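You operate a simulated robot arm through the tools that you are given. There is no shell and no other tool. Be economical: measure what you need, move in short steps, check, and stop when the job is done.

Carry out the task below with a simulated robot arm. There is one attempt and no reset: what you move stays moved.

## Task
Gift-box the orange carton: paper folded in, lid shut, band over the middle.
Fine: the carton from the counter, standing in the gift box under both paper flaps; the blue band. Set down upright: what you pick out.

The check looks at the end state, three seconds after you hand in, the way a careful person would. Anything else that was tipped, shoved, dropped, spilled or broken makes it a failure. A push-on lid holds only when it is set on centred and level and pressed home; a screw cap is set on level and turned clockwise until tight.

## Robot
A 7-joint arm with a two-finger gripper on a trunk, on a base that drives. Base frame: it is fixed to the floor where the robot stands at the start and does not move with it; the origin is under the middle of the robot, x ahead of it, y to its left, z up; the surface under the hand at the start is at about z = 900. Lengths are in mm, angles in degrees, forces in N, time in s.
With the tool pointing down near the work surface it reaches from about 100 to 440 mm from the robot's upright axis, wherever it stands. Its first joint turns from -143.0 to 143.0 degrees. Places, roughly: blue band [100, -100, 1000]; gift box lid [-100, 0, 1100]; left paper flap [-100, -100, 1000]; right paper flap [0, -100, 1000]; till gift [0, -100, 900]. Payload 1.47 kg.
The tool frame sits at the grasp point between the pads (the TCP): z along the fingers, y along the line on which they close. The tips reach 16 mm beyond it. The gripper opens to 87 mm. The gripper's body begins 55 mm behind the TCP.
Orientation is that of the tool frame in the base frame, as a unit quaternion [w, x, y, z]. With the fingers straight down and closing along the base's y, the tool's x points along the base's -x, its y along +y and its z along -z.

## Interface
- The arm moves only by the tool servo_tool. Its argument "commands" is a list of rows, each a list of 2 entries, a list of its own where there are three numbers: the shift along the tool's x, y, z in mm, then the turn, a rotation vector about the tool's x, y, z in degrees. In form: [[[tx, ty, tz], [ax, ay, az]], ...]. A call has 1 to 12 rows; each row shifts and turns the commanded pose from where the row before left it, along the tool's axes as they then stand. "gripper" is the finger opening in mm, from 0 to 87, set as the call begins (left out, the last holds). Rows are played at 5 a second. More than 50 mm and 8.6 degrees between two rows, or a gripper value outside its range, and nothing of the call is played. A pose out of reach is approached as far as the arm can. The call stops where the force on the tool passes 80 N (or 10 N more than at its start, if that is more) or the arm is blocked; 0.2 s more then pass. Each finger travels about 45 mm/s and halts on what it meets, pressing with about 28 N; the grip force reading is that of the motor and also rises with nothing between the fingers. The clock runs only during rows and for 0.2 s after the last one: add rows that do not move to give the fingers time. It gives the time, the measured TCP pose, the force on the tool (base axes), the opening and the grip force at its end, in the units of the frame above (readings bear some noise), with the torque about the TCP (base axes, N m) and any sound that the robot's microphone picked up.
- Cameras (640 x 400 px; columns grow to the right, rows downward): "scene" is now at [119.3, -19.7, 1675.1]; the picture's right is [-0.36, -0.93, 0.00], its down [-0.87, 0.34, -0.36] and it looks along [0.34, -0.13, -0.93] (base axes); focal length 214 px, centre (320, 200). "wrist" rides on the gripper at [73, 12, -89] in the tool frame; the picture's right is [-0.16, 0.99, 0.00], its down [-0.72, -0.12, -0.68] and it looks along [-0.67, -0.11, 0.73] (tool axes); focal length 247 px, centre (320, 200). There is no depth. A picture from a camera that has moved, and an enlarged one, comes with that camera's place and axes in the base frame and with its lens.
- camera(camera): a new picture of that camera. It takes no simulated time.
- lift_body(by): slides the trunk up (or, below 0, down) by that many mm; the arm and the scene camera ride with it, the base frame stays. It gives what a move gives, with no picture.
- drive_base(legs): drives the robot by 1 to 6 legs, each [ahead, left, turn to the left] in mm, mm and degrees, along the robot's own axes; the way and the turn of a leg run together, so that a leg with both is an arc; at most 1500 mm and 180 degrees a leg. The arm and the cameras ride along, it lands a little off, and it stops where it bumps. It gives what a move gives.
- aim_head(pan, tilt): turns the head with the scene camera to pan (to the left, within 86 degrees either way) and tilt (down, from -29 to 69), counted from straight ahead of the robot. It gives what a move gives.
- enlarge(camera, box): a new picture of the part [left, top, right, bottom] of that camera's present view, enlarged. It takes no simulated time.
- sign_off(): hands the job in; it is judged then, once.

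Work in short steps. Places have to be worked out from the pictures, the camera data and where the tool is seen: move nearer, look again, correct. Check each grasp and each placing, and mend what went wrong. You have 120 turns and 98 pictures in all, those below and enlarged ones among them. Open the gripper and draw the arm clear of the work before you hand the job in, unless the task says otherwise; then end with one line.

The tools are called as name(argument=value, ...) on one line, values as JSON. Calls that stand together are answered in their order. servo_tool: Moves the arm, as the interface text tells. Its arguments: {"type":"object","properties":{"commands":{"type":"array","items":{"type":"array"}},"gripper":{"type":"number"}},"required":["commands"]} The other tools are called the same way: lift_body (by) slides the trunk up or down; drive_base (legs) drives the base; aim_head (pan, tilt) turns the head that bears the scene camera; camera (camera) takes a picture; enlarge (camera, box) takes an enlarged picture of a part of a camera's view; sign_off () hands the job in.

At the start:

```text
time_s: 0.0
position: [413.8, -206.0, 1331.3]
orientation: [-0.001, -0.001, 1.0, 0.0]
wrist_force: [0.6, 0.8, 0.2]
wrist_torque: [0.02, -0.01, 0.01]
grip_width: 87.2
gripper_force: 0.0
trunk travel left (down, up): [-1040.0, 200.0]
robot x, y, heading: [-2.8, 0.2, 0.1]
head pan, tilt: [-21.2, 68.8]
```

scene: 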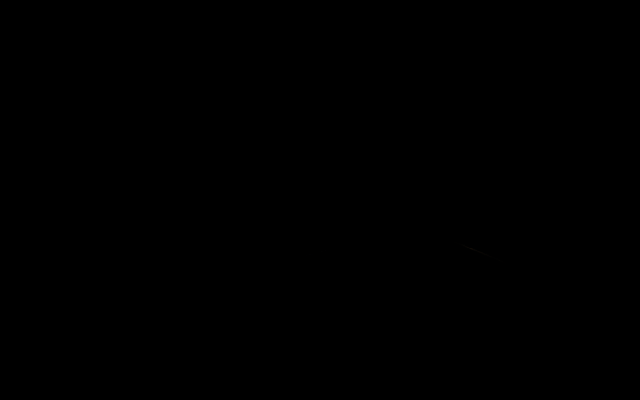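
wrist: 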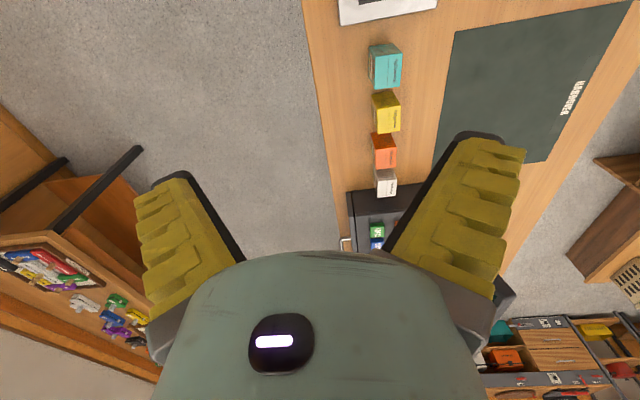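

The scene camera is dark (perhaps blocked by the arm); the wrist picture shows a counter with cartons in a row. I aim the head straight ahead and less steep to look around.

aim_head(pan=0, tilt=45)

camera(camera="scene")

```text
time_s: 0.9
position: [413.1, -206.2, 1331.1]
orientation: [0.0, 0.0, 1.0, -0.001]
wrist_force: [-0.6, -0.3, 0.5]
wrist_torque: [0.02, 0.0, -0.02]
grip_width: 87.1
gripper_force: 0.1
trunk travel left (down, up): [-1040.0, 200.0]
robot x, y, heading: [0.2, -0.6, 0.1]
head pan, tilt: [0.0, 45.0]
```

```text
95 pictures are left
camera scene: at [148.5, 0.4, 1703.9], right [0.0, -1.0, 0.0], down [-0.71, 0.0, -0.71], along [0.71, 0.0, -0.71], focal length 214 px, centre (320, 200)
```

scene: 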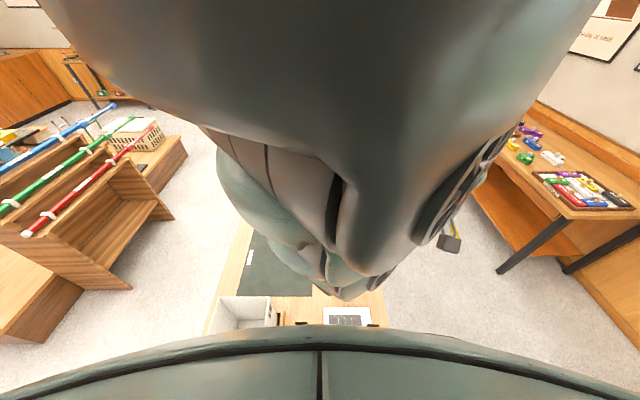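

The arm fills much of the view. I look down left and right to see the counter near the robot.

aim_head(pan=45, tilt=60)

camera(camera="scene")

aim_head(pan=-60, tilt=55)

camera(camera="scene")

```text
time_s: 2.0
position: [414.4, -205.8, 1332.8]
orientation: [-0.001, -0.001, 1.0, 0.001]
wrist_force: [-0.2, -0.9, -0.1]
wrist_torque: [-0.02, 0.06, 0.0]
grip_width: 87.1
gripper_force: 0.0
trunk travel left (down, up): [-1040.0, 200.0]
robot x, y, heading: [-0.9, 1.6, -0.2]
head pan, tilt: [45.0, 60.0]
```

```text
94 pictures are left
camera scene: at [107.8, 50.7, 1682.4], right [0.78, -0.63, 0.0], down [-0.55, -0.69, -0.47], along [0.3, 0.37, -0.88], focal length 214 px, centre (320, 200)
```

scene: 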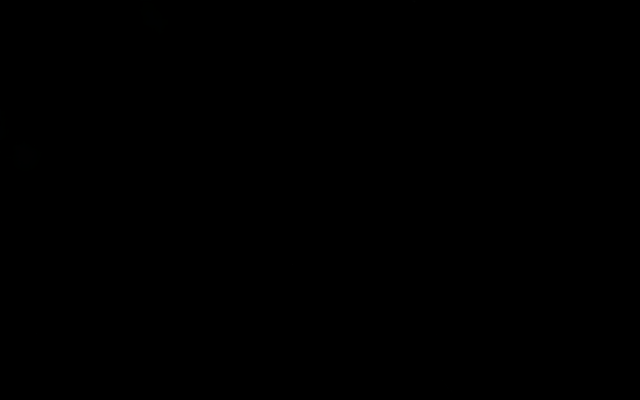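

```text
time_s: 3.8
position: [412.6, -206.7, 1331.0]
orientation: [-0.001, 0.0, 1.0, -0.001]
wrist_force: [0.2, -0.9, -0.1]
wrist_torque: [-0.01, 0.02, 0.0]
grip_width: 86.9
gripper_force: 0.1
trunk travel left (down, up): [-1040.0, 200.0]
robot x, y, heading: [2.6, 1.4, 0.3]
head pan, tilt: [-60.0, 55.0]
```

```text
93 pictures are left
camera scene: at [103.9, 53.2, 1682.1], right [0.82, -0.57, 0.0], down [-0.5, -0.72, -0.47], along [0.27, 0.38, -0.88], focal length 214 px, centre (320, 200)
```

scene: 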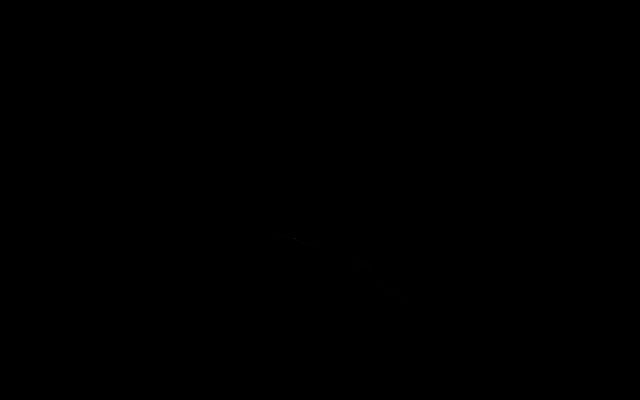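

High tilt puts the camera into the robot's own body, and the camera pose did not match the commanded pan. I try a gentler tilt to the left and read the pose again.

aim_head(pan=40, tilt=40)

camera(camera="scene")

```text
time_s: 5.6
position: [413.9, -205.3, 1331.2]
orientation: [-0.001, 0.0, 1.0, -0.001]
wrist_force: [0.5, 0.0, 0.1]
wrist_torque: [-0.03, -0.04, 0.0]
grip_width: 86.9
gripper_force: 0.1
trunk travel left (down, up): [-1040.0, 200.0]
robot x, y, heading: [-2.1, 0.1, 0.2]
head pan, tilt: [40.0, 40.0]
```

```text
92 pictures are left
camera scene: at [104.3, 53.9, 1682.8], right [0.82, -0.57, 0.0], down [-0.5, -0.72, -0.48], along [0.27, 0.39, -0.88], focal length 214 px, centre (320, 200)
```

scene: 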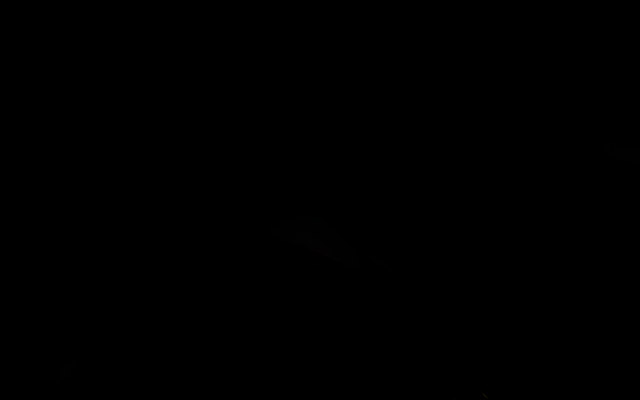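

The head appears stuck at about pan 55. I level it first and look again.

aim_head(pan=50, tilt=10)

camera(camera="scene")

```text
time_s: 6.5
position: [412.6, -206.5, 1330.9]
orientation: [-0.001, 0.001, 1.0, 0.0]
wrist_force: [0.5, -0.1, -0.2]
wrist_torque: [0.0, 0.01, 0.02]
grip_width: 86.9
gripper_force: 0.0
trunk travel left (down, up): [-1040.0, 200.0]
robot x, y, heading: [-2.8, 1.1, -0.0]
head pan, tilt: [50.0, 10.0]
```

```text
91 pictures are left
camera scene: at [107.8, 60.5, 1691.0], right [0.83, -0.56, 0.0], down [-0.46, -0.68, -0.58], along [0.32, 0.48, -0.82], focal length 214 px, centre (320, 200)
```

scene: 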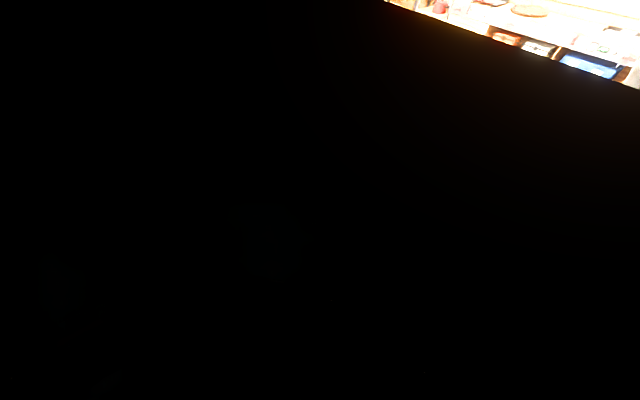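

The head lags because it rubs against the body. I bring it back to the front.

aim_head(pan=0, tilt=0)

aim_head(pan=0, tilt=40)

servo_tool(commands=[[[0, 0, 0], [0, 0, 0]], [[0, 0, 0], [0, 0, 0]]])

camera(camera="scene")

```text
time_s: 7.7
position: [414.2, -205.7, 1331.4]
orientation: [-0.001, 0.0, 1.0, 0.001]
wrist_force: [0.3, -0.5, -0.1]
wrist_torque: [0.02, 0.04, 0.0]
grip_width: 86.9
gripper_force: 0.0
trunk travel left (down, up): [-1040.0, 200.0]
robot x, y, heading: [2.1, 1.4, 0.0]
head pan, tilt: [0.0, 0.0]
```

```text
time_s: 8.8
position: [412.8, -206.6, 1331.5]
orientation: [-0.001, -0.001, 1.0, 0.0]
wrist_force: [-0.2, -0.1, 0.1]
wrist_torque: [0.01, -0.01, 0.02]
grip_width: 87.0
gripper_force: 0.1
trunk travel left (down, up): [-1040.0, 200.0]
robot x, y, heading: [-1.6, 2.4, 0.0]
head pan, tilt: [0.0, 40.0]
```

```text
time_s: 9.4
position: [412.7, -206.0, 1330.9]
orientation: [-0.001, 0.0, 1.0, -0.001]
wrist_force: [0.2, -0.5, 0.0]
wrist_torque: [-0.01, 0.01, 0.0]
grip_width: 87.0
gripper_force: 0.1
trunk travel left (down, up): [-1040.0, 200.0]
robot x, y, heading: [0.6, 2.1, -0.1]
head pan, tilt: [0.0, 40.0]
```

```text
90 pictures are left
camera scene: at [152.2, 0.5, 1711.2], right [0.0, -1.0, 0.0], down [-0.64, 0.0, -0.77], along [0.77, 0.0, -0.64], focal length 214 px, centre (320, 200)
```

scene: 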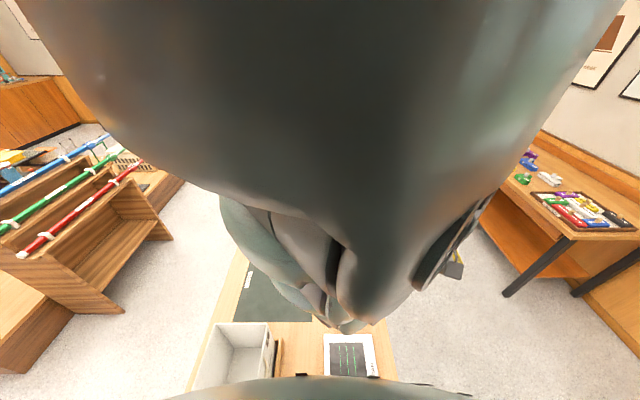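

Good: the head works facing ahead. The white box at the counter's near-left (about x 370, y 270) may be the gift box; I move the hand back and left so the wrist camera sees it.

servo_tool(commands=[[[25, 40, 0], [0, 0, 0]], [[25, 40, 0], [0, 0, 0]], [[25, 40, 0], [0, 0, 0]], [[25, 40, 0], [0, 0, 0]], [[25, 40, 0], [0, 0, 0]], [[25, 40, 0], [0, 0, 0]], [[0, 40, 0], [0, 0, 0]], [[0, 40, 0], [0, 0, 0]], [[0, 40, 0], [0, 0, 0]]])

camera(camera="wrist")

camera(camera="scene")

```text
time_s: 11.4
position: [416.4, -173.7, 1337.7]
orientation: [-0.002, 0.001, 1.0, 0.002]
wrist_force: [0.7, 0.2, 0.1]
wrist_torque: [0.0, 0.03, -0.01]
grip_width: 87.0
gripper_force: 0.1
out of reach, approached as far as the arm can: row 1, 2, 3, 4, 5, 6, 7, 8, 9
trunk travel left (down, up): [-1040.0, 200.0]
robot x, y, heading: [-0.7, -0.2, 0.1]
head pan, tilt: [0.0, 40.0]
```

```text
89 pictures are left
camera wrist: at [345.2, -162.7, 1426.4], right [0.16, 0.99, 0.0], down [0.73, -0.12, 0.68], along [0.67, -0.11, -0.74], focal length 247 px, centre (320, 200)
```

wrist: 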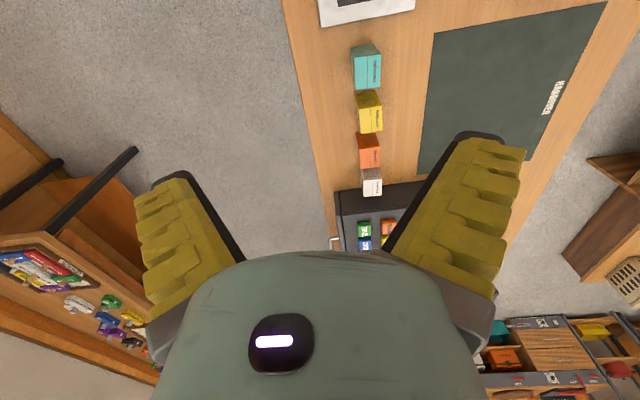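

```text
88 pictures are left
camera scene: at [152.2, 0.5, 1711.2], right [0.0, -1.0, 0.0], down [-0.64, 0.0, -0.77], along [0.77, 0.0, -0.64], focal length 214 px, centre (320, 200)
```

scene: 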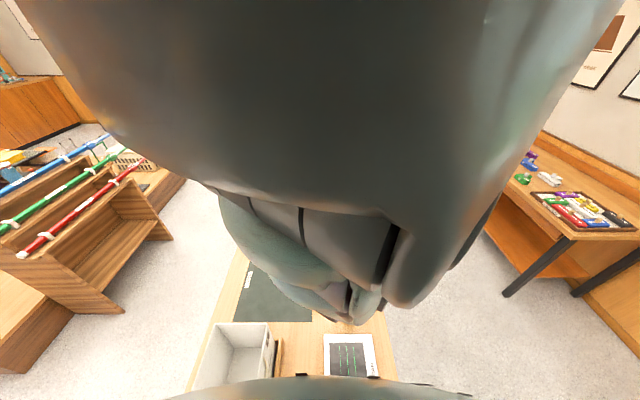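

The arm can't fold in at this height. I raise the trunk 180 mm and then lower the hand relative to it, giving more reach and a better overview.

lift_body(by=180)

servo_tool(commands=[[[0, 0, 45], [0, 0, 0]], [[0, 0, 45], [0, 0, 0]], [[0, 0, 45], [0, 0, 0]], [[0, 0, 45], [0, 0, 0]], [[30, 35, 0], [0, 0, 0]], [[30, 35, 0], [0, 0, 0]], [[30, 35, 0], [0, 0, 0]], [[30, 35, 0], [0, 0, 0]], [[30, 35, 0], [0, 0, 0]], [[30, 35, 0], [0, 0, 0]]])

camera(camera="wrist")

camera(camera="scene")

```text
time_s: 13.4
position: [417.3, -173.9, 1517.5]
orientation: [-0.002, 0.001, 1.0, 0.001]
wrist_force: [-0.6, -0.4, 0.3]
wrist_torque: [-0.01, -0.02, -0.01]
grip_width: 86.9
gripper_force: 0.1
trunk travel left (down, up): [-1220.0, 20.0]
robot x, y, heading: [0.6, 5.9, -0.1]
head pan, tilt: [0.0, 40.0]
```

```text
time_s: 15.4
position: [433.8, -121.6, 1383.9]
orientation: [0.197, 0.12, 0.969, -0.092]
wrist_force: [-0.5, 0.4, 0.1]
wrist_torque: [0.04, -0.02, 0.0]
grip_width: 87.3
gripper_force: 0.1
out of reach, approached as far as the arm can: row 8, 9
trunk travel left (down, up): [-1220.0, 20.0]
robot x, y, heading: [-0.5, 0.4, -0.1]
head pan, tilt: [0.0, 40.0]
stopped in row 10: the arm was blocked; the commanded pose is now the measured one
```

```text
87 pictures are left
camera wrist: at [339.7, -76.1, 1433.2], right [0.41, 0.91, -0.07], down [0.37, -0.1, 0.92], along [0.84, -0.4, -0.38], focal length 247 px, centre (320, 200)
```

wrist: 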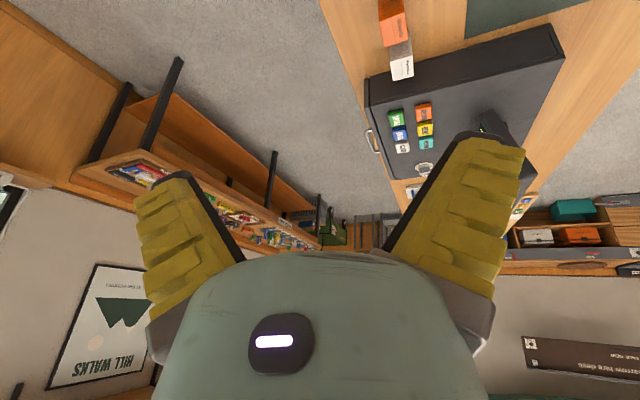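

```text
86 pictures are left
camera scene: at [152.2, 0.5, 1891.2], right [0.0, -1.0, 0.0], down [-0.64, 0.0, -0.77], along [0.77, 0.0, -0.64], focal length 214 px, centre (320, 200)
```

scene: 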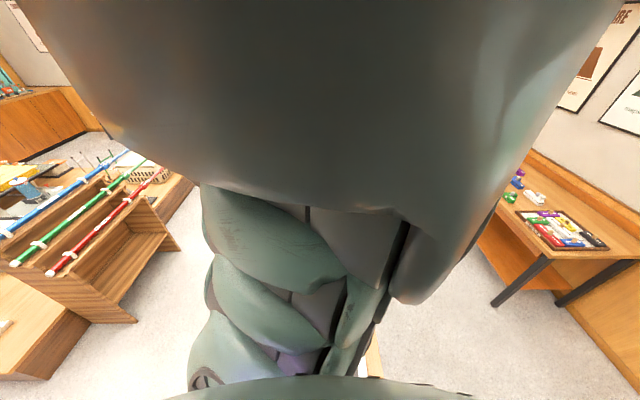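

The arm got blocked and tilted. I restore the vertical orientation and then lower the hand before bringing it in.

servo_tool(commands=[[[0, 0, 10], [-2.65, 5.7, -3.5]], [[0, 0, 10], [-2.65, 5.7, -3.5]], [[0, 0, 10], [-2.65, 5.7, -3.5]], [[0, 0, 10], [-2.65, 5.7, -3.5]], [[0, 0, 40], [0, 0, 0]], [[0, 0, 40], [0, 0, 0]], [[0, 0, 40], [0, 0, 0]], [[0, 0, 0], [0, 0, 0]]])

camera(camera="wrist")

```text
time_s: 17.2
position: [442.3, -122.9, 1224.8]
orientation: [-0.003, -0.003, 1.0, 0.003]
wrist_force: [0.2, 0.5, -0.2]
wrist_torque: [-0.01, -0.01, -0.01]
grip_width: 87.1
gripper_force: 0.1
trunk travel left (down, up): [-1220.0, 20.0]
robot x, y, heading: [-3.0, -1.8, 0.2]
head pan, tilt: [0.0, 40.0]
```

```text
85 pictures are left
camera wrist: at [371.6, -112.1, 1312.7], right [0.15, 0.99, 0.0], down [0.73, -0.11, 0.68], along [0.67, -0.1, -0.74], focal length 247 px, centre (320, 200)
```

wrist: 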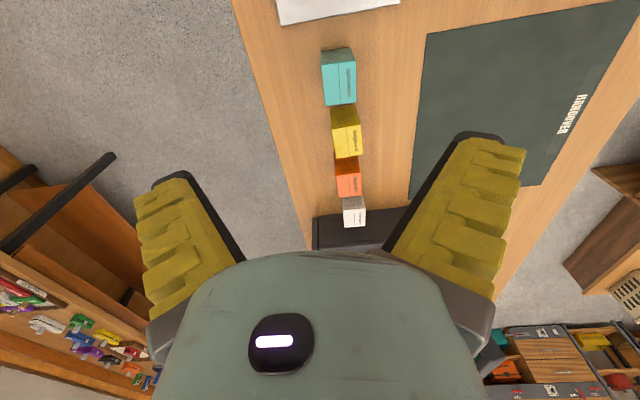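

The hand is straight again. Now I pull it back in toward the robot and to the left at this lower height.

servo_tool(commands=[[[30, 20, 0], [0, 0, 0]], [[30, 20, 0], [0, 0, 0]], [[30, 20, 0], [0, 0, 0]], [[30, 20, 0], [0, 0, 0]], [[30, 20, 0], [0, 0, 0]], [[30, 20, 0], [0, 0, 0]], [[0, 30, 0], [0, 0, 0]], [[0, 30, 0], [0, 0, 0]], [[0, 30, 0], [0, 0, 0]], [[0, 0, 0], [0, 0, 0]]])

camera(camera="wrist")

camera(camera="scene")

```text
time_s: 19.6
position: [375.4, 80.7, 1244.6]
orientation: [0.099, 0.004, 0.995, 0.0]
wrist_force: [-0.6, 0.2, -0.6]
wrist_torque: [0.01, -0.02, -0.02]
grip_width: 87.1
gripper_force: 0.1
trunk travel left (down, up): [-1220.0, 20.0]
robot x, y, heading: [-0.8, -0.7, -0.1]
head pan, tilt: [0.0, 40.0]
stopped in row 10: the arm was blocked; the commanded pose is now the measured one
```

```text
84 pictures are left
camera wrist: at [287.6, 93.4, 1317.1], right [0.16, 0.99, 0.03], down [0.57, -0.12, 0.81], along [0.8, -0.11, -0.59], focal length 247 px, centre (320, 200)
```

wrist: 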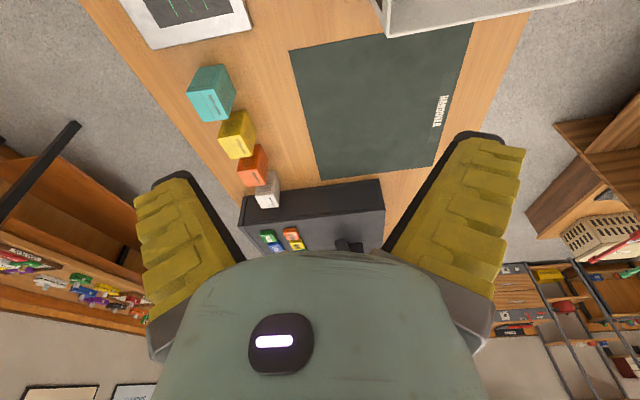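

```text
83 pictures are left
camera scene: at [152.2, 0.5, 1891.2], right [0.0, -1.0, 0.0], down [-0.64, 0.0, -0.77], along [0.77, 0.0, -0.64], focal length 214 px, centre (320, 200)
```

scene: 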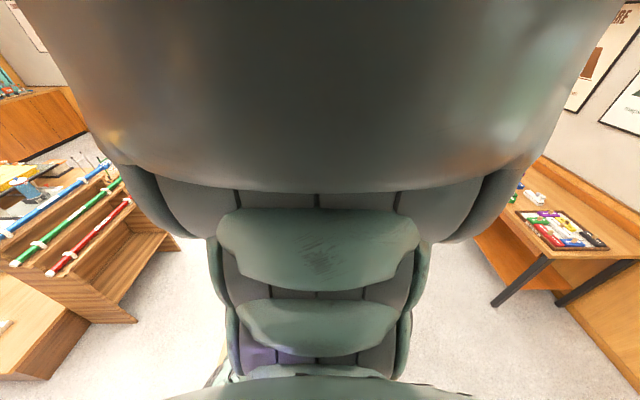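

The scene head is blocked by the arm. I look to both sides with small tilt to see the room before backing the robot up.

aim_head(pan=80, tilt=15)

camera(camera="scene")

aim_head(pan=-80, tilt=15)

servo_tool(commands=[[[0, 0, 0], [0, 0, 0]], [[0, 0, 0], [0, 0, 0]], [[0, 0, 0], [0, 0, 0]]])

camera(camera="scene")

```text
time_s: 21.1
position: [372.6, 81.4, 1244.3]
orientation: [0.098, 0.004, 0.995, 0.0]
wrist_force: [-0.5, -0.3, -0.6]
wrist_torque: [0.0, 0.0, 0.0]
grip_width: 86.9
gripper_force: 0.1
trunk travel left (down, up): [-1220.0, 20.0]
robot x, y, heading: [-3.9, 1.1, -0.0]
head pan, tilt: [80.0, 15.0]
```

```text
82 pictures are left
camera scene: at [151.2, 29.1, 1900.8], right [0.32, -0.95, 0.0], down [-0.53, -0.18, -0.83], along [0.79, 0.27, -0.55], focal length 214 px, centre (320, 200)
```

scene: 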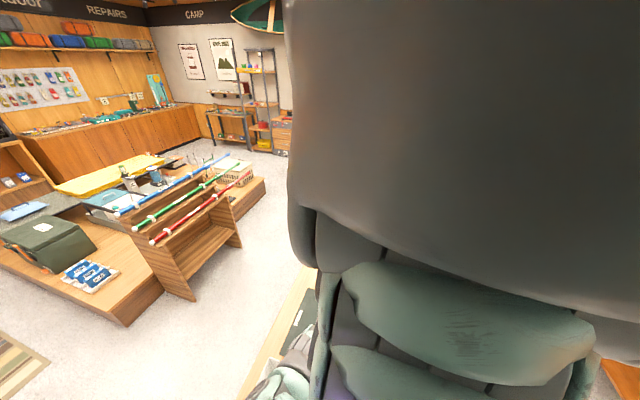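

```text
time_s: 23.6
position: [374.6, 80.5, 1244.5]
orientation: [0.098, 0.005, 0.995, -0.001]
wrist_force: [0.3, -0.4, -0.1]
wrist_torque: [0.0, -0.01, -0.02]
grip_width: 87.4
gripper_force: 0.2
trunk travel left (down, up): [-1220.0, 20.0]
robot x, y, heading: [-0.1, -0.3, 0.2]
head pan, tilt: [-80.0, 15.0]
```

```text
time_s: 24.4
position: [374.0, 80.7, 1244.0]
orientation: [0.097, 0.005, 0.995, 0.0]
wrist_force: [-0.3, -0.7, -0.4]
wrist_torque: [0.0, 0.0, -0.01]
grip_width: 86.9
gripper_force: 0.1
trunk travel left (down, up): [-1220.0, 20.0]
robot x, y, heading: [-3.7, 0.2, -0.1]
head pan, tilt: [-80.0, 15.0]
```

```text
81 pictures are left
camera scene: at [83.4, -91.5, 1930.8], right [-0.98, -0.17, 0.0], down [-0.04, 0.25, -0.97], along [0.17, -0.95, -0.26], focal length 214 px, centre (320, 200)
```

scene: 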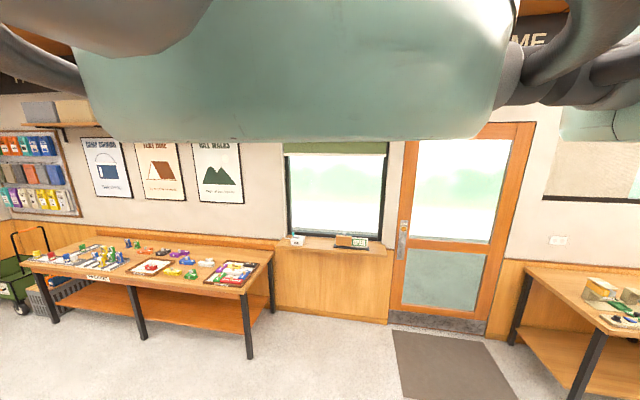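

There is another table behind-right with some boxes on it. I enlarge that corner.

enlarge(camera="scene", box=[520, 240, 640, 400])

drive_base(legs=[[-300, 0, 0]])

camera(camera="wrist")

```text
2.50 times, centred on (580, 320) of scene
camera zoom: at [83.4, -91.5, 1930.8], right [-0.98, -0.17, 0.0], down [-0.04, 0.25, -0.97], along [0.17, -0.95, -0.26], focal length 536 px, centre (-330, -100)
```

zoom: 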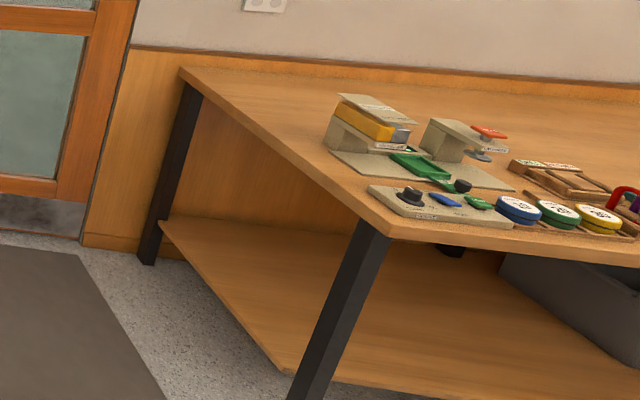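

```text
time_s: 26.4
position: [79.6, 84.1, 1243.9]
orientation: [0.098, -0.001, 0.995, -0.001]
wrist_force: [-0.7, 0.5, -0.2]
wrist_torque: [0.04, -0.01, 0.0]
grip_width: 87.1
gripper_force: 0.0
trunk travel left (down, up): [-1220.0, 20.0]
robot x, y, heading: [-291.8, -0.7, 1.0]
head pan, tilt: [-80.0, 15.0]
```

```text
79 pictures are left
camera wrist: at [-8.7, 95.2, 1317.0], right [0.15, 0.99, 0.03], down [0.58, -0.11, 0.81], along [0.8, -0.1, -0.59], focal length 247 px, centre (320, 200)
```

wrist: 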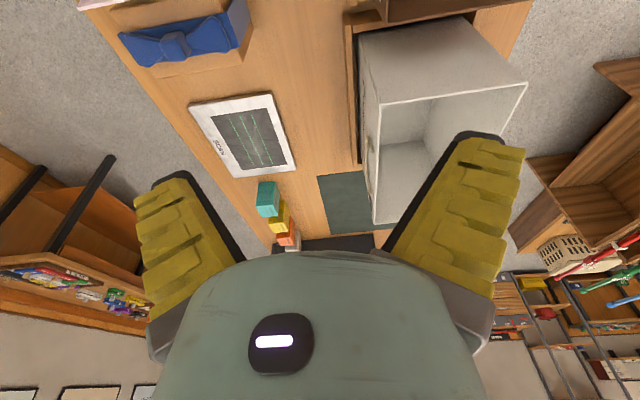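

Now it's clear: the counter runs under the robot, and the gift-box things sit on its near part (blue band about (90,-72)). I back up a bit more to see the whole station.

drive_base(legs=[[-300, 0, -1]])

camera(camera="wrist")

aim_head(pan=0, tilt=15)

aim_head(pan=0, tilt=45)

camera(camera="scene")

```text
time_s: 28.5
position: [-218.8, 77.4, 1244.5]
orientation: [0.099, 0.006, 0.995, -0.001]
wrist_force: [-0.8, 0.6, 0.4]
wrist_torque: [0.0, 0.0, 0.0]
grip_width: 87.1
gripper_force: 0.0
trunk travel left (down, up): [-1220.0, 20.0]
robot x, y, heading: [-593.8, -5.9, -0.0]
head pan, tilt: [-80.0, 15.0]
```

```text
78 pictures are left
camera wrist: at [-307.3, 89.2, 1317.1], right [0.16, 0.99, 0.03], down [0.57, -0.12, 0.81], along [0.8, -0.12, -0.59], focal length 247 px, centre (320, 200)
```

wrist: 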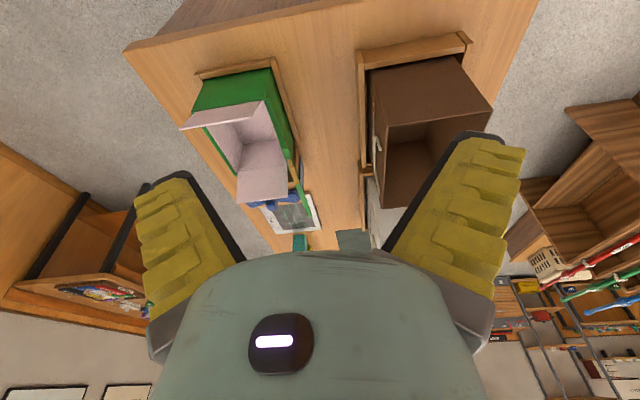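

```text
time_s: 30.0
position: [-218.6, 76.6, 1244.6]
orientation: [0.099, 0.005, 0.995, -0.001]
wrist_force: [0.4, -0.2, 0.4]
wrist_torque: [0.03, -0.03, 0.04]
grip_width: 86.8
gripper_force: 0.1
trunk travel left (down, up): [-1220.0, 20.0]
robot x, y, heading: [-593.4, -3.9, 0.0]
head pan, tilt: [0.0, 15.0]
```

```text
time_s: 30.9
position: [-218.1, 75.7, 1245.1]
orientation: [0.099, 0.006, 0.995, 0.0]
wrist_force: [0.4, 1.1, -0.4]
wrist_torque: [-0.01, 0.02, 0.01]
grip_width: 87.0
gripper_force: 0.2
trunk travel left (down, up): [-1220.0, 20.0]
robot x, y, heading: [-594.1, -3.6, -0.1]
head pan, tilt: [0.0, 45.0]
```

```text
77 pictures are left
camera scene: at [-479.7, -73.8, 1890.9], right [-0.83, -0.56, 0.0], down [-0.36, 0.54, -0.76], along [0.43, -0.63, -0.65], focal length 214 px, centre (320, 200)
```

scene: 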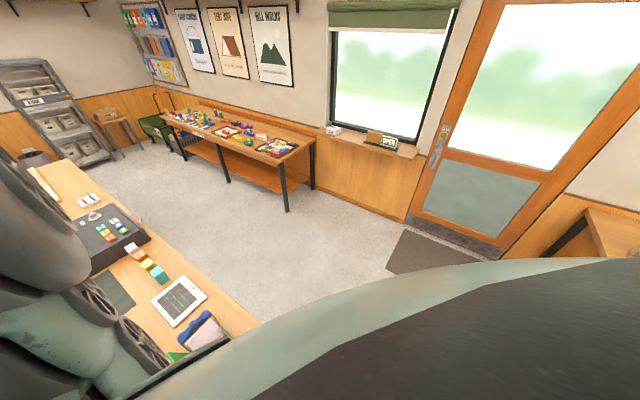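

The green box with pink paper is the gift box. I enlarge it.

enlarge(camera="wrist", box=[160, 40, 340, 270])

enlarge(camera="scene", box=[60, 220, 260, 380])

```text
1.74 times, centred on (250, 155) of wrist
camera zoom: at [-306.7, 89.2, 1317.1], right [0.16, 0.99, 0.03], down [0.57, -0.12, 0.81], along [0.8, -0.12, -0.59], focal length 430 px, centre (442, 278)
```

zoom: 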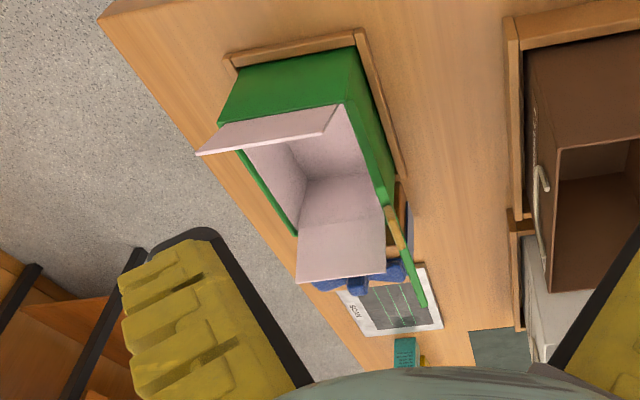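

```text
2.50 times, centred on (160, 300) of scene
camera zoom: at [-479.7, -73.8, 1890.9], right [-0.83, -0.56, 0.0], down [-0.36, 0.54, -0.76], along [0.43, -0.63, -0.65], focal length 536 px, centre (720, -50)
```

zoom: 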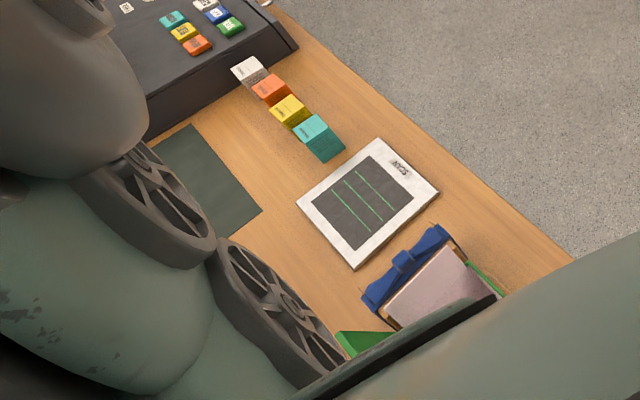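

The box is empty-looking with two paper flaps (near and far sides), a lid hinged on its left side and the blue band stored beyond it. I straighten the hand, shift it to y about -75 and look again.

servo_tool(commands=[[[0, 0, 0], [0, 5.6, 0]], [[0, 0, 0], [0, 5.7, 0]], [[0, -40, 0], [0, 0, 0]], [[0, -40, 0], [0, 0, 0]], [[0, -40, 0], [0, 0, 0]], [[0, -40, 0], [0, 0, 0]], [[0, 0, 0], [0, 0, 0]]])

camera(camera="wrist")

aim_head(pan=-45, tilt=50)

camera(camera="scene")

```text
time_s: 32.5
position: [-223.2, -83.6, 1244.6]
orientation: [0.0, 0.006, 1.0, 0.0]
wrist_force: [0.6, 1.6, -0.5]
wrist_torque: [-0.02, -0.02, 0.02]
grip_width: 86.9
gripper_force: 0.0
trunk travel left (down, up): [-1220.0, 20.0]
robot x, y, heading: [-592.1, -3.3, -0.1]
head pan, tilt: [0.0, 45.0]
```

```text
74 pictures are left
camera wrist: at [-294.8, -71.7, 1332.4], right [0.17, 0.99, 0.0], down [0.72, -0.12, 0.68], along [0.67, -0.11, -0.73], focal length 247 px, centre (320, 200)
```

wrist: 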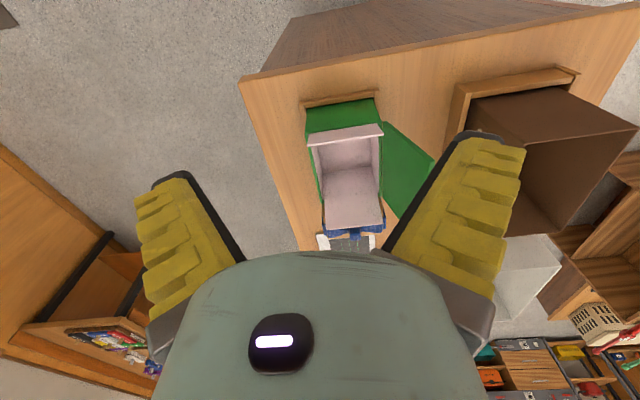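

```text
time_s: 33.7
position: [-223.4, -83.5, 1243.8]
orientation: [0.0, 0.005, 1.0, 0.0]
wrist_force: [0.1, 0.4, 0.1]
wrist_torque: [-0.04, 0.0, 0.0]
grip_width: 87.1
gripper_force: 0.1
trunk travel left (down, up): [-1220.0, 20.0]
robot x, y, heading: [-595.7, -6.6, -0.0]
head pan, tilt: [-45.0, 50.0]
```

```text
73 pictures are left
camera scene: at [-482.2, -70.1, 1882.5], right [-0.83, -0.56, 0.0], down [-0.4, 0.6, -0.69], along [0.39, -0.57, -0.72], focal length 214 px, centre (320, 200)
```

scene: 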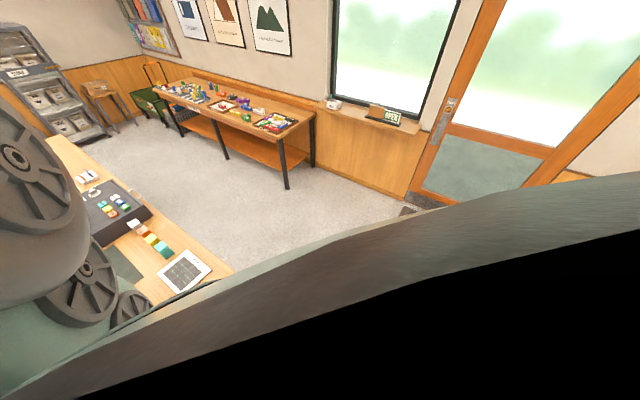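

I enlarge the box in the wrist view for geometry.

enlarge(camera="wrist", box=[285, 80, 445, 250])

```text
2.35 times, centred on (365, 165) of wrist
camera zoom: at [-294.7, -71.4, 1332.3], right [0.17, 0.99, 0.0], down [0.72, -0.12, 0.68], along [0.67, -0.11, -0.73], focal length 581 px, centre (214, 282)
```

zoom: 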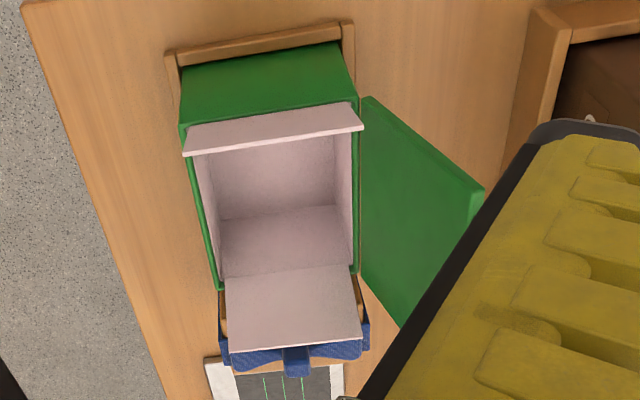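

Geometry: box x −121..16, y −120..−10, rim z≈1000; flaps ~65 long nearly upright; lid hinged at y≈−10 leaning out to y≈28, z≈1103; empty inside. Now I drive forward to fetch the orange carton near (650,−97).

drive_base(legs=[[900, 0, 0]])

lift_body(by=-120)

camera(camera="wrist")

camera(camera="scene")

```text
time_s: 38.4
position: [674.2, -90.9, 1244.1]
orientation: [0.0, 0.008, 1.0, 0.0]
wrist_force: [0.3, -0.7, -0.2]
wrist_torque: [0.0, 0.01, 0.02]
grip_width: 86.9
gripper_force: 0.1
trunk travel left (down, up): [-1220.0, 20.0]
robot x, y, heading: [303.6, -9.7, -0.4]
head pan, tilt: [-45.0, 50.0]
```

```text
time_s: 39.9
position: [672.6, -90.3, 1123.5]
orientation: [-0.001, 0.009, 1.0, 0.0]
wrist_force: [-0.3, 0.2, 0.1]
wrist_torque: [0.0, 0.01, 0.0]
grip_width: 87.1
gripper_force: 0.0
trunk travel left (down, up): [-1100.0, 140.0]
robot x, y, heading: [300.8, -7.5, -0.7]
head pan, tilt: [-45.0, 50.0]
```

```text
71 pictures are left
camera wrist: at [601.5, -77.7, 1212.4], right [0.18, 0.98, 0.0], down [0.72, -0.13, 0.68], along [0.67, -0.12, -0.73], focal length 247 px, centre (320, 200)
```

wrist: 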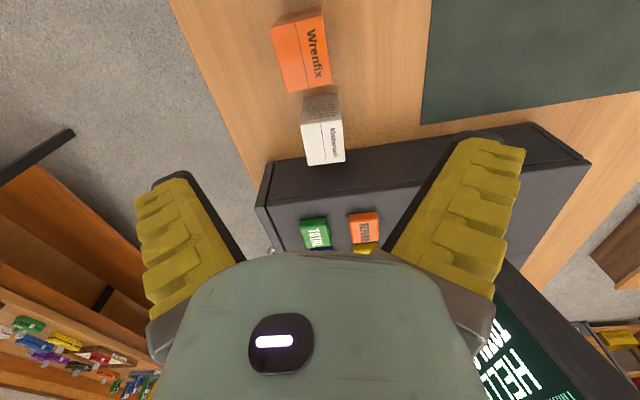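

```text
70 pictures are left
camera scene: at [413.6, -74.5, 1761.4], right [-0.83, -0.55, 0.0], down [-0.4, 0.61, -0.68], along [0.38, -0.57, -0.73], focal length 214 px, centre (320, 200)
```

scene: 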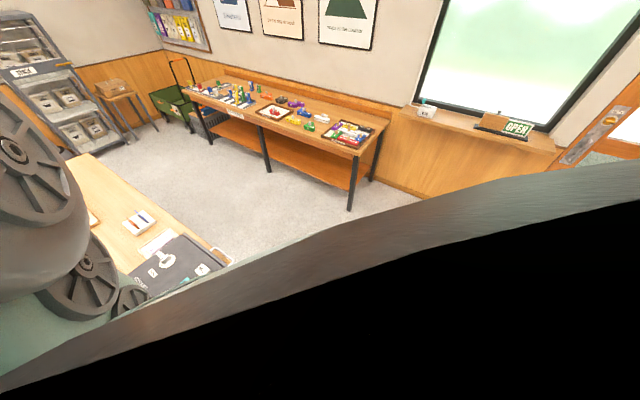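

The orange carton "Wrenfix" top is at about x 628–680, y −121..−81 assuming height 70. I move over it and part-way down to check by parallax.

servo_tool(commands=[[[19, -11, 0], [0, 0, 0]], [[0, 0, 35], [0, 0, 0]], [[0, 0, 35], [0, 0, 0]], [[0, 0, 0], [0, 0, 0]]], gripper=87)

camera(camera="wrist")

```text
time_s: 40.9
position: [652.7, -101.2, 1051.2]
orientation: [0.0, 0.008, 1.0, 0.0]
wrist_force: [-0.1, 0.7, 0.1]
wrist_torque: [-0.02, 0.0, 0.03]
grip_width: 87.0
gripper_force: 0.0
trunk travel left (down, up): [-1100.0, 140.0]
robot x, y, heading: [305.3, -7.0, -0.5]
head pan, tilt: [-45.0, 50.0]
```

```text
69 pictures are left
camera wrist: at [581.1, -88.7, 1140.0], right [0.17, 0.98, 0.0], down [0.72, -0.13, 0.68], along [0.67, -0.12, -0.73], focal length 247 px, centre (320, 200)
```

wrist: 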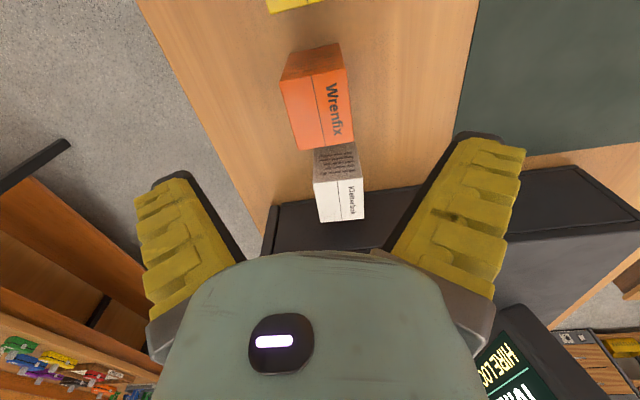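

Triangulated: carton x 626–676, y −123..−80, top z≈978; the tool is centred over it. I descend to z 945 and grip.

servo_tool(commands=[[[0, -1, 36], [0, 0, 0]], [[0, 0, 35], [0, 0, 0]], [[0, 0, 35], [0, 0, 0]], [[0, 0, 0], [0, 0, 0]]], gripper=87)

servo_tool(commands=[[[0, 0, 0], [0, 0, 0]], [[0, 0, 0], [0, 0, 0]], [[0, 0, 0], [0, 0, 0]], [[0, 0, 0], [0, 0, 0]], [[0, 0, 0], [0, 0, 0]], [[0, 0, 0], [0, 0, 0]]], gripper=36)

camera(camera="wrist")

```text
time_s: 41.9
position: [651.0, -102.8, 997.4]
orientation: [0.0, 0.008, 1.0, 0.0]
wrist_force: [-0.1, 0.5, -0.1]
wrist_torque: [0.0, -0.01, 0.04]
grip_width: 87.0
gripper_force: 0.1
out of reach, approached as far as the arm can: row 2, 3
trunk travel left (down, up): [-1100.0, 140.0]
robot x, y, heading: [301.2, -10.9, -0.5]
head pan, tilt: [-45.0, 50.0]
```

```text
time_s: 43.3
position: [651.0, -103.4, 998.4]
orientation: [-0.001, 0.008, 1.0, 0.0]
wrist_force: [0.1, 0.2, -0.3]
wrist_torque: [-0.02, 0.01, 0.02]
grip_width: 41.8
gripper_force: 4.2
trunk travel left (down, up): [-1100.0, 140.0]
robot x, y, heading: [301.0, -11.7, -0.3]
head pan, tilt: [-45.0, 50.0]
```

```text
68 pictures are left
camera wrist: at [579.4, -90.4, 1086.7], right [0.17, 0.98, 0.0], down [0.72, -0.13, 0.68], along [0.67, -0.12, -0.73], focal length 247 px, centre (320, 200)
```

wrist: 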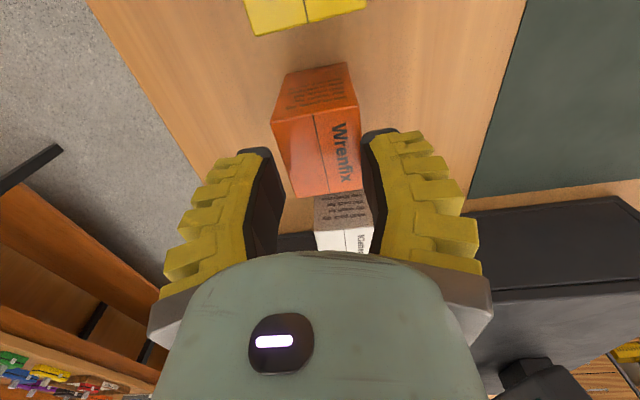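

The arm couldn't go low enough at this trunk height and gripped just the carton's top. I open fully, then lower the trunk by 52 mm.

servo_tool(commands=[[[0, 0, 0], [0, 0, 0]], [[0, 0, 0], [0, 0, 0]], [[0, 0, 0], [0, 0, 0]], [[0, 0, 0], [0, 0, 0]], [[0, 0, 0], [0, 0, 0]], [[0, 0, 0], [0, 0, 0]]], gripper=87)

camera(camera="wrist")

lift_body(by=-52)

```text
time_s: 44.7
position: [652.0, -102.4, 998.8]
orientation: [0.0, 0.009, 1.0, 0.0]
wrist_force: [-0.8, -0.6, -0.4]
wrist_torque: [0.04, -0.01, -0.02]
grip_width: 86.9
gripper_force: 0.0
trunk travel left (down, up): [-1100.0, 140.0]
robot x, y, heading: [299.3, -7.7, -0.4]
head pan, tilt: [-45.0, 50.0]
```

```text
67 pictures are left
camera wrist: at [579.3, -90.3, 1086.7], right [0.17, 0.98, 0.0], down [0.72, -0.13, 0.68], along [0.67, -0.12, -0.73], focal length 247 px, centre (320, 200)
```

wrist: 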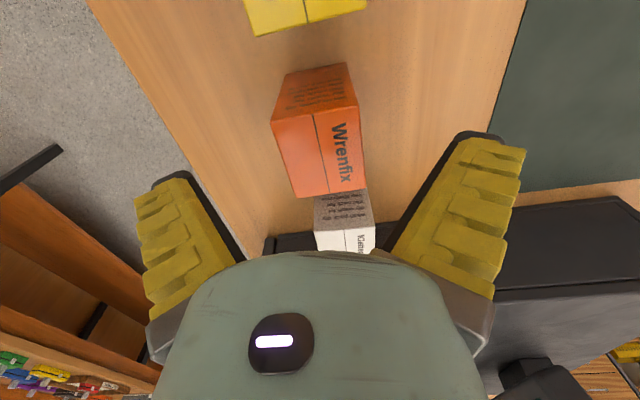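

```text
time_s: 45.6
position: [651.4, -105.0, 946.6]
orientation: [0.0, 0.008, 1.0, 0.0]
wrist_force: [-0.4, -0.2, 1.2]
wrist_torque: [0.03, 0.01, 0.0]
grip_width: 86.8
gripper_force: 0.0
trunk travel left (down, up): [-1048.0, 192.0]
robot x, y, heading: [302.7, -6.6, -0.7]
head pan, tilt: [-45.0, 50.0]
```

The carton is unmoved and the TCP is at z 947, straddling it. I close on it.

servo_tool(commands=[[[0, 0, 0], [0, 0, 0]], [[0, 0, 0], [0, 0, 0]], [[0, 0, 0], [0, 0, 0]], [[0, 0, 0], [0, 0, 0]], [[0, 0, 0], [0, 0, 0]], [[0, 0, 0], [0, 0, 0]], [[0, 0, 0], [0, 0, 0]]], gripper=20)

lift_body(by=60)

camera(camera="wrist")

```text
time_s: 47.2
position: [650.1, -102.9, 946.3]
orientation: [0.0, 0.008, 1.0, 0.0]
wrist_force: [-1.9, 0.7, 4.0]
wrist_torque: [0.02, 0.0, -0.08]
grip_width: 41.7
gripper_force: 27.8
trunk travel left (down, up): [-1048.0, 192.0]
robot x, y, heading: [301.9, -6.1, -0.5]
head pan, tilt: [-45.0, 50.0]
```

```text
time_s: 48.2
position: [651.2, -103.3, 1006.1]
orientation: [0.001, 0.009, 1.0, 0.001]
wrist_force: [-0.3, 0.0, -2.6]
wrist_torque: [0.0, -0.02, -0.01]
grip_width: 41.2
gripper_force: 28.3
trunk travel left (down, up): [-1108.0, 132.0]
robot x, y, heading: [302.1, -9.1, -0.3]
head pan, tilt: [-45.0, 50.0]
```

```text
66 pictures are left
camera wrist: at [579.2, -90.3, 1094.6], right [0.17, 0.98, 0.0], down [0.72, -0.13, 0.68], along [0.67, -0.12, -0.73], focal length 247 px, centre (320, 200)
```

wrist: 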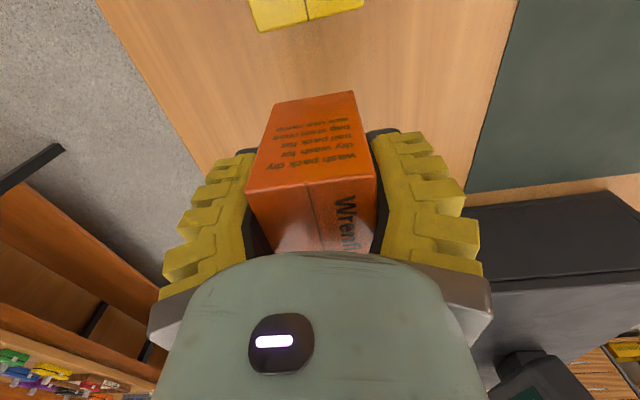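

Carton held (41 mm, 28 N). I raise it well clear and drive back toward the box.

lift_body(by=125)

servo_tool(commands=[[[0, 0, -35], [0, 0, 0]], [[0, 0, -35], [0, 0, 0]], [[0, 0, 0], [0, 0, 0]]])

drive_base(legs=[[-703, 0, 0.5]])

camera(camera="wrist")

```text
time_s: 49.8
position: [651.6, -103.5, 1132.4]
orientation: [0.0, 0.008, 1.0, 0.0]
wrist_force: [-0.2, -0.1, -2.0]
wrist_torque: [-0.02, -0.02, 0.02]
grip_width: 41.1
gripper_force: 28.7
trunk travel left (down, up): [-1233.0, 7.0]
robot x, y, heading: [306.3, -7.3, -0.4]
head pan, tilt: [-45.0, 50.0]
```

```text
time_s: 50.6
position: [652.7, -104.6, 1199.7]
orientation: [0.001, 0.009, 1.0, 0.0]
wrist_force: [-0.5, -0.9, -1.4]
wrist_torque: [0.02, 0.0, 0.0]
grip_width: 40.8
gripper_force: 27.7
trunk travel left (down, up): [-1233.0, 7.0]
robot x, y, heading: [301.3, -7.3, -0.5]
head pan, tilt: [-45.0, 50.0]
```

```text
time_s: 54.4
position: [-48.1, -99.6, 1200.2]
orientation: [0.0, 0.01, 1.0, -0.001]
wrist_force: [0.3, -0.6, -0.6]
wrist_torque: [0.0, -0.03, -0.03]
grip_width: 40.8
gripper_force: 28.4
trunk travel left (down, up): [-1233.0, 7.0]
robot x, y, heading: [-398.6, -1.0, -0.4]
head pan, tilt: [-45.0, 50.0]
```

```text
65 pictures are left
camera wrist: at [-119.9, -85.4, 1288.2], right [0.18, 0.98, 0.0], down [0.72, -0.13, 0.68], along [0.67, -0.12, -0.73], focal length 247 px, centre (320, 200)
```

wrist: 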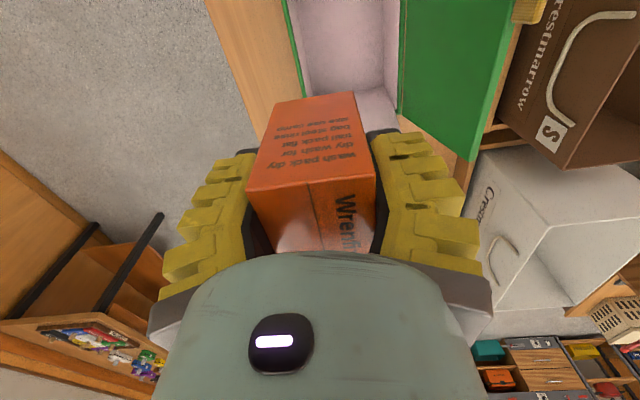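

The box interior spans about y −117..−17; I shift 31 mm left to centre, then check before lowering.

servo_tool(commands=[[[2, 15, 0], [0, 0, 0]], [[2, 15, 0], [0, 0, 0]], [[0, 0, 20], [0, 0, 0]], [[0, 0, 20], [0, 0, 0]], [[0, 0, 25], [0, 0, 0]], [[0, 0, 0], [0, 0, 0]]])

camera(camera="wrist")

aim_head(pan=-50, tilt=30)

camera(camera="scene")

```text
time_s: 55.8
position: [-52.0, -69.0, 1136.0]
orientation: [0.0, 0.009, 1.0, 0.0]
wrist_force: [-0.3, -0.2, -1.4]
wrist_torque: [0.02, 0.03, -0.02]
grip_width: 40.7
gripper_force: 28.1
trunk travel left (down, up): [-1233.0, 7.0]
robot x, y, heading: [-398.9, 1.3, -0.6]
head pan, tilt: [-45.0, 50.0]
```

```text
64 pictures are left
camera wrist: at [-121.7, -55.7, 1224.5], right [0.18, 0.98, 0.0], down [0.72, -0.13, 0.68], along [0.67, -0.12, -0.73], focal length 247 px, centre (320, 200)
```

wrist: 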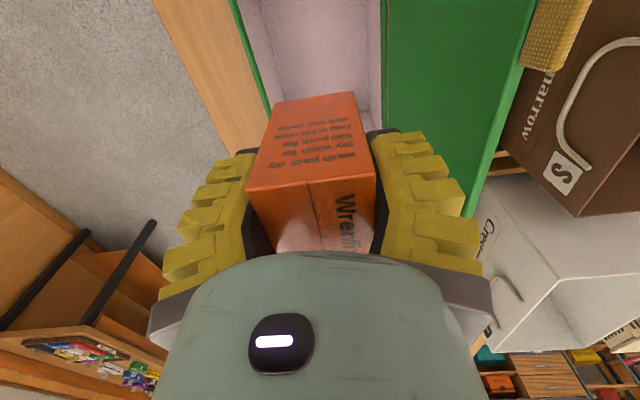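

```text
time_s: 56.6
position: [-50.5, -68.8, 1136.4]
orientation: [0.001, 0.011, 1.0, 0.0]
wrist_force: [0.4, 0.6, -1.2]
wrist_torque: [0.01, 0.0, 0.0]
grip_width: 40.6
gripper_force: 28.3
trunk travel left (down, up): [-1233.0, 7.0]
robot x, y, heading: [-391.6, -0.7, -0.5]
head pan, tilt: [-50.0, 30.0]
```

```text
63 pictures are left
camera scene: at [-282.9, -75.4, 1913.2], right [-0.83, -0.55, 0.0], down [-0.31, 0.47, -0.83], along [0.46, -0.69, -0.56], focal length 214 px, centre (320, 200)
```

scene: 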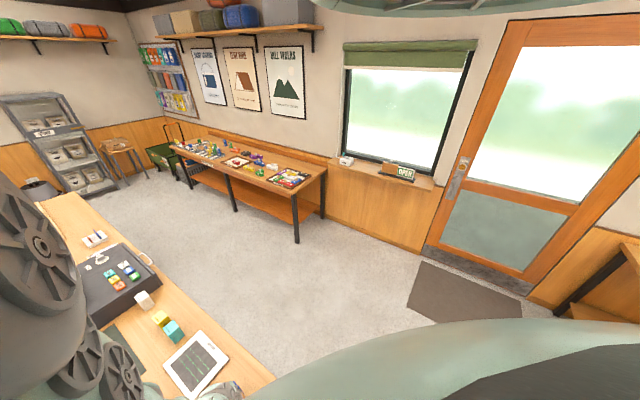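

I enlarge the interior to verify the far wall's place and clearance before lowering.

enlarge(camera="wrist", box=[200, 0, 420, 140])

```text
2.86 times, centred on (310, 70) of wrist
camera zoom: at [-121.6, -55.8, 1224.7], right [0.18, 0.98, 0.0], down [0.72, -0.13, 0.68], along [0.67, -0.12, -0.73], focal length 706 px, centre (349, 571)
```

zoom: 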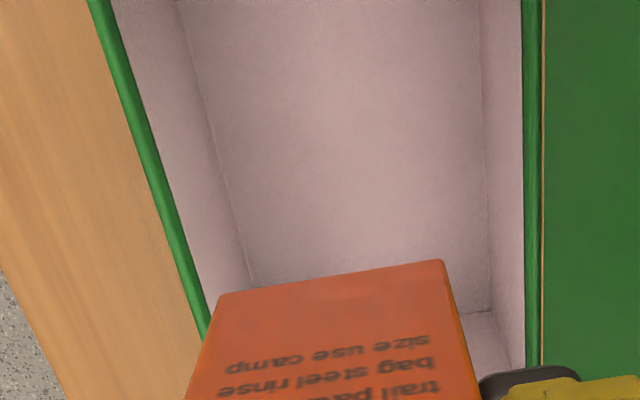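

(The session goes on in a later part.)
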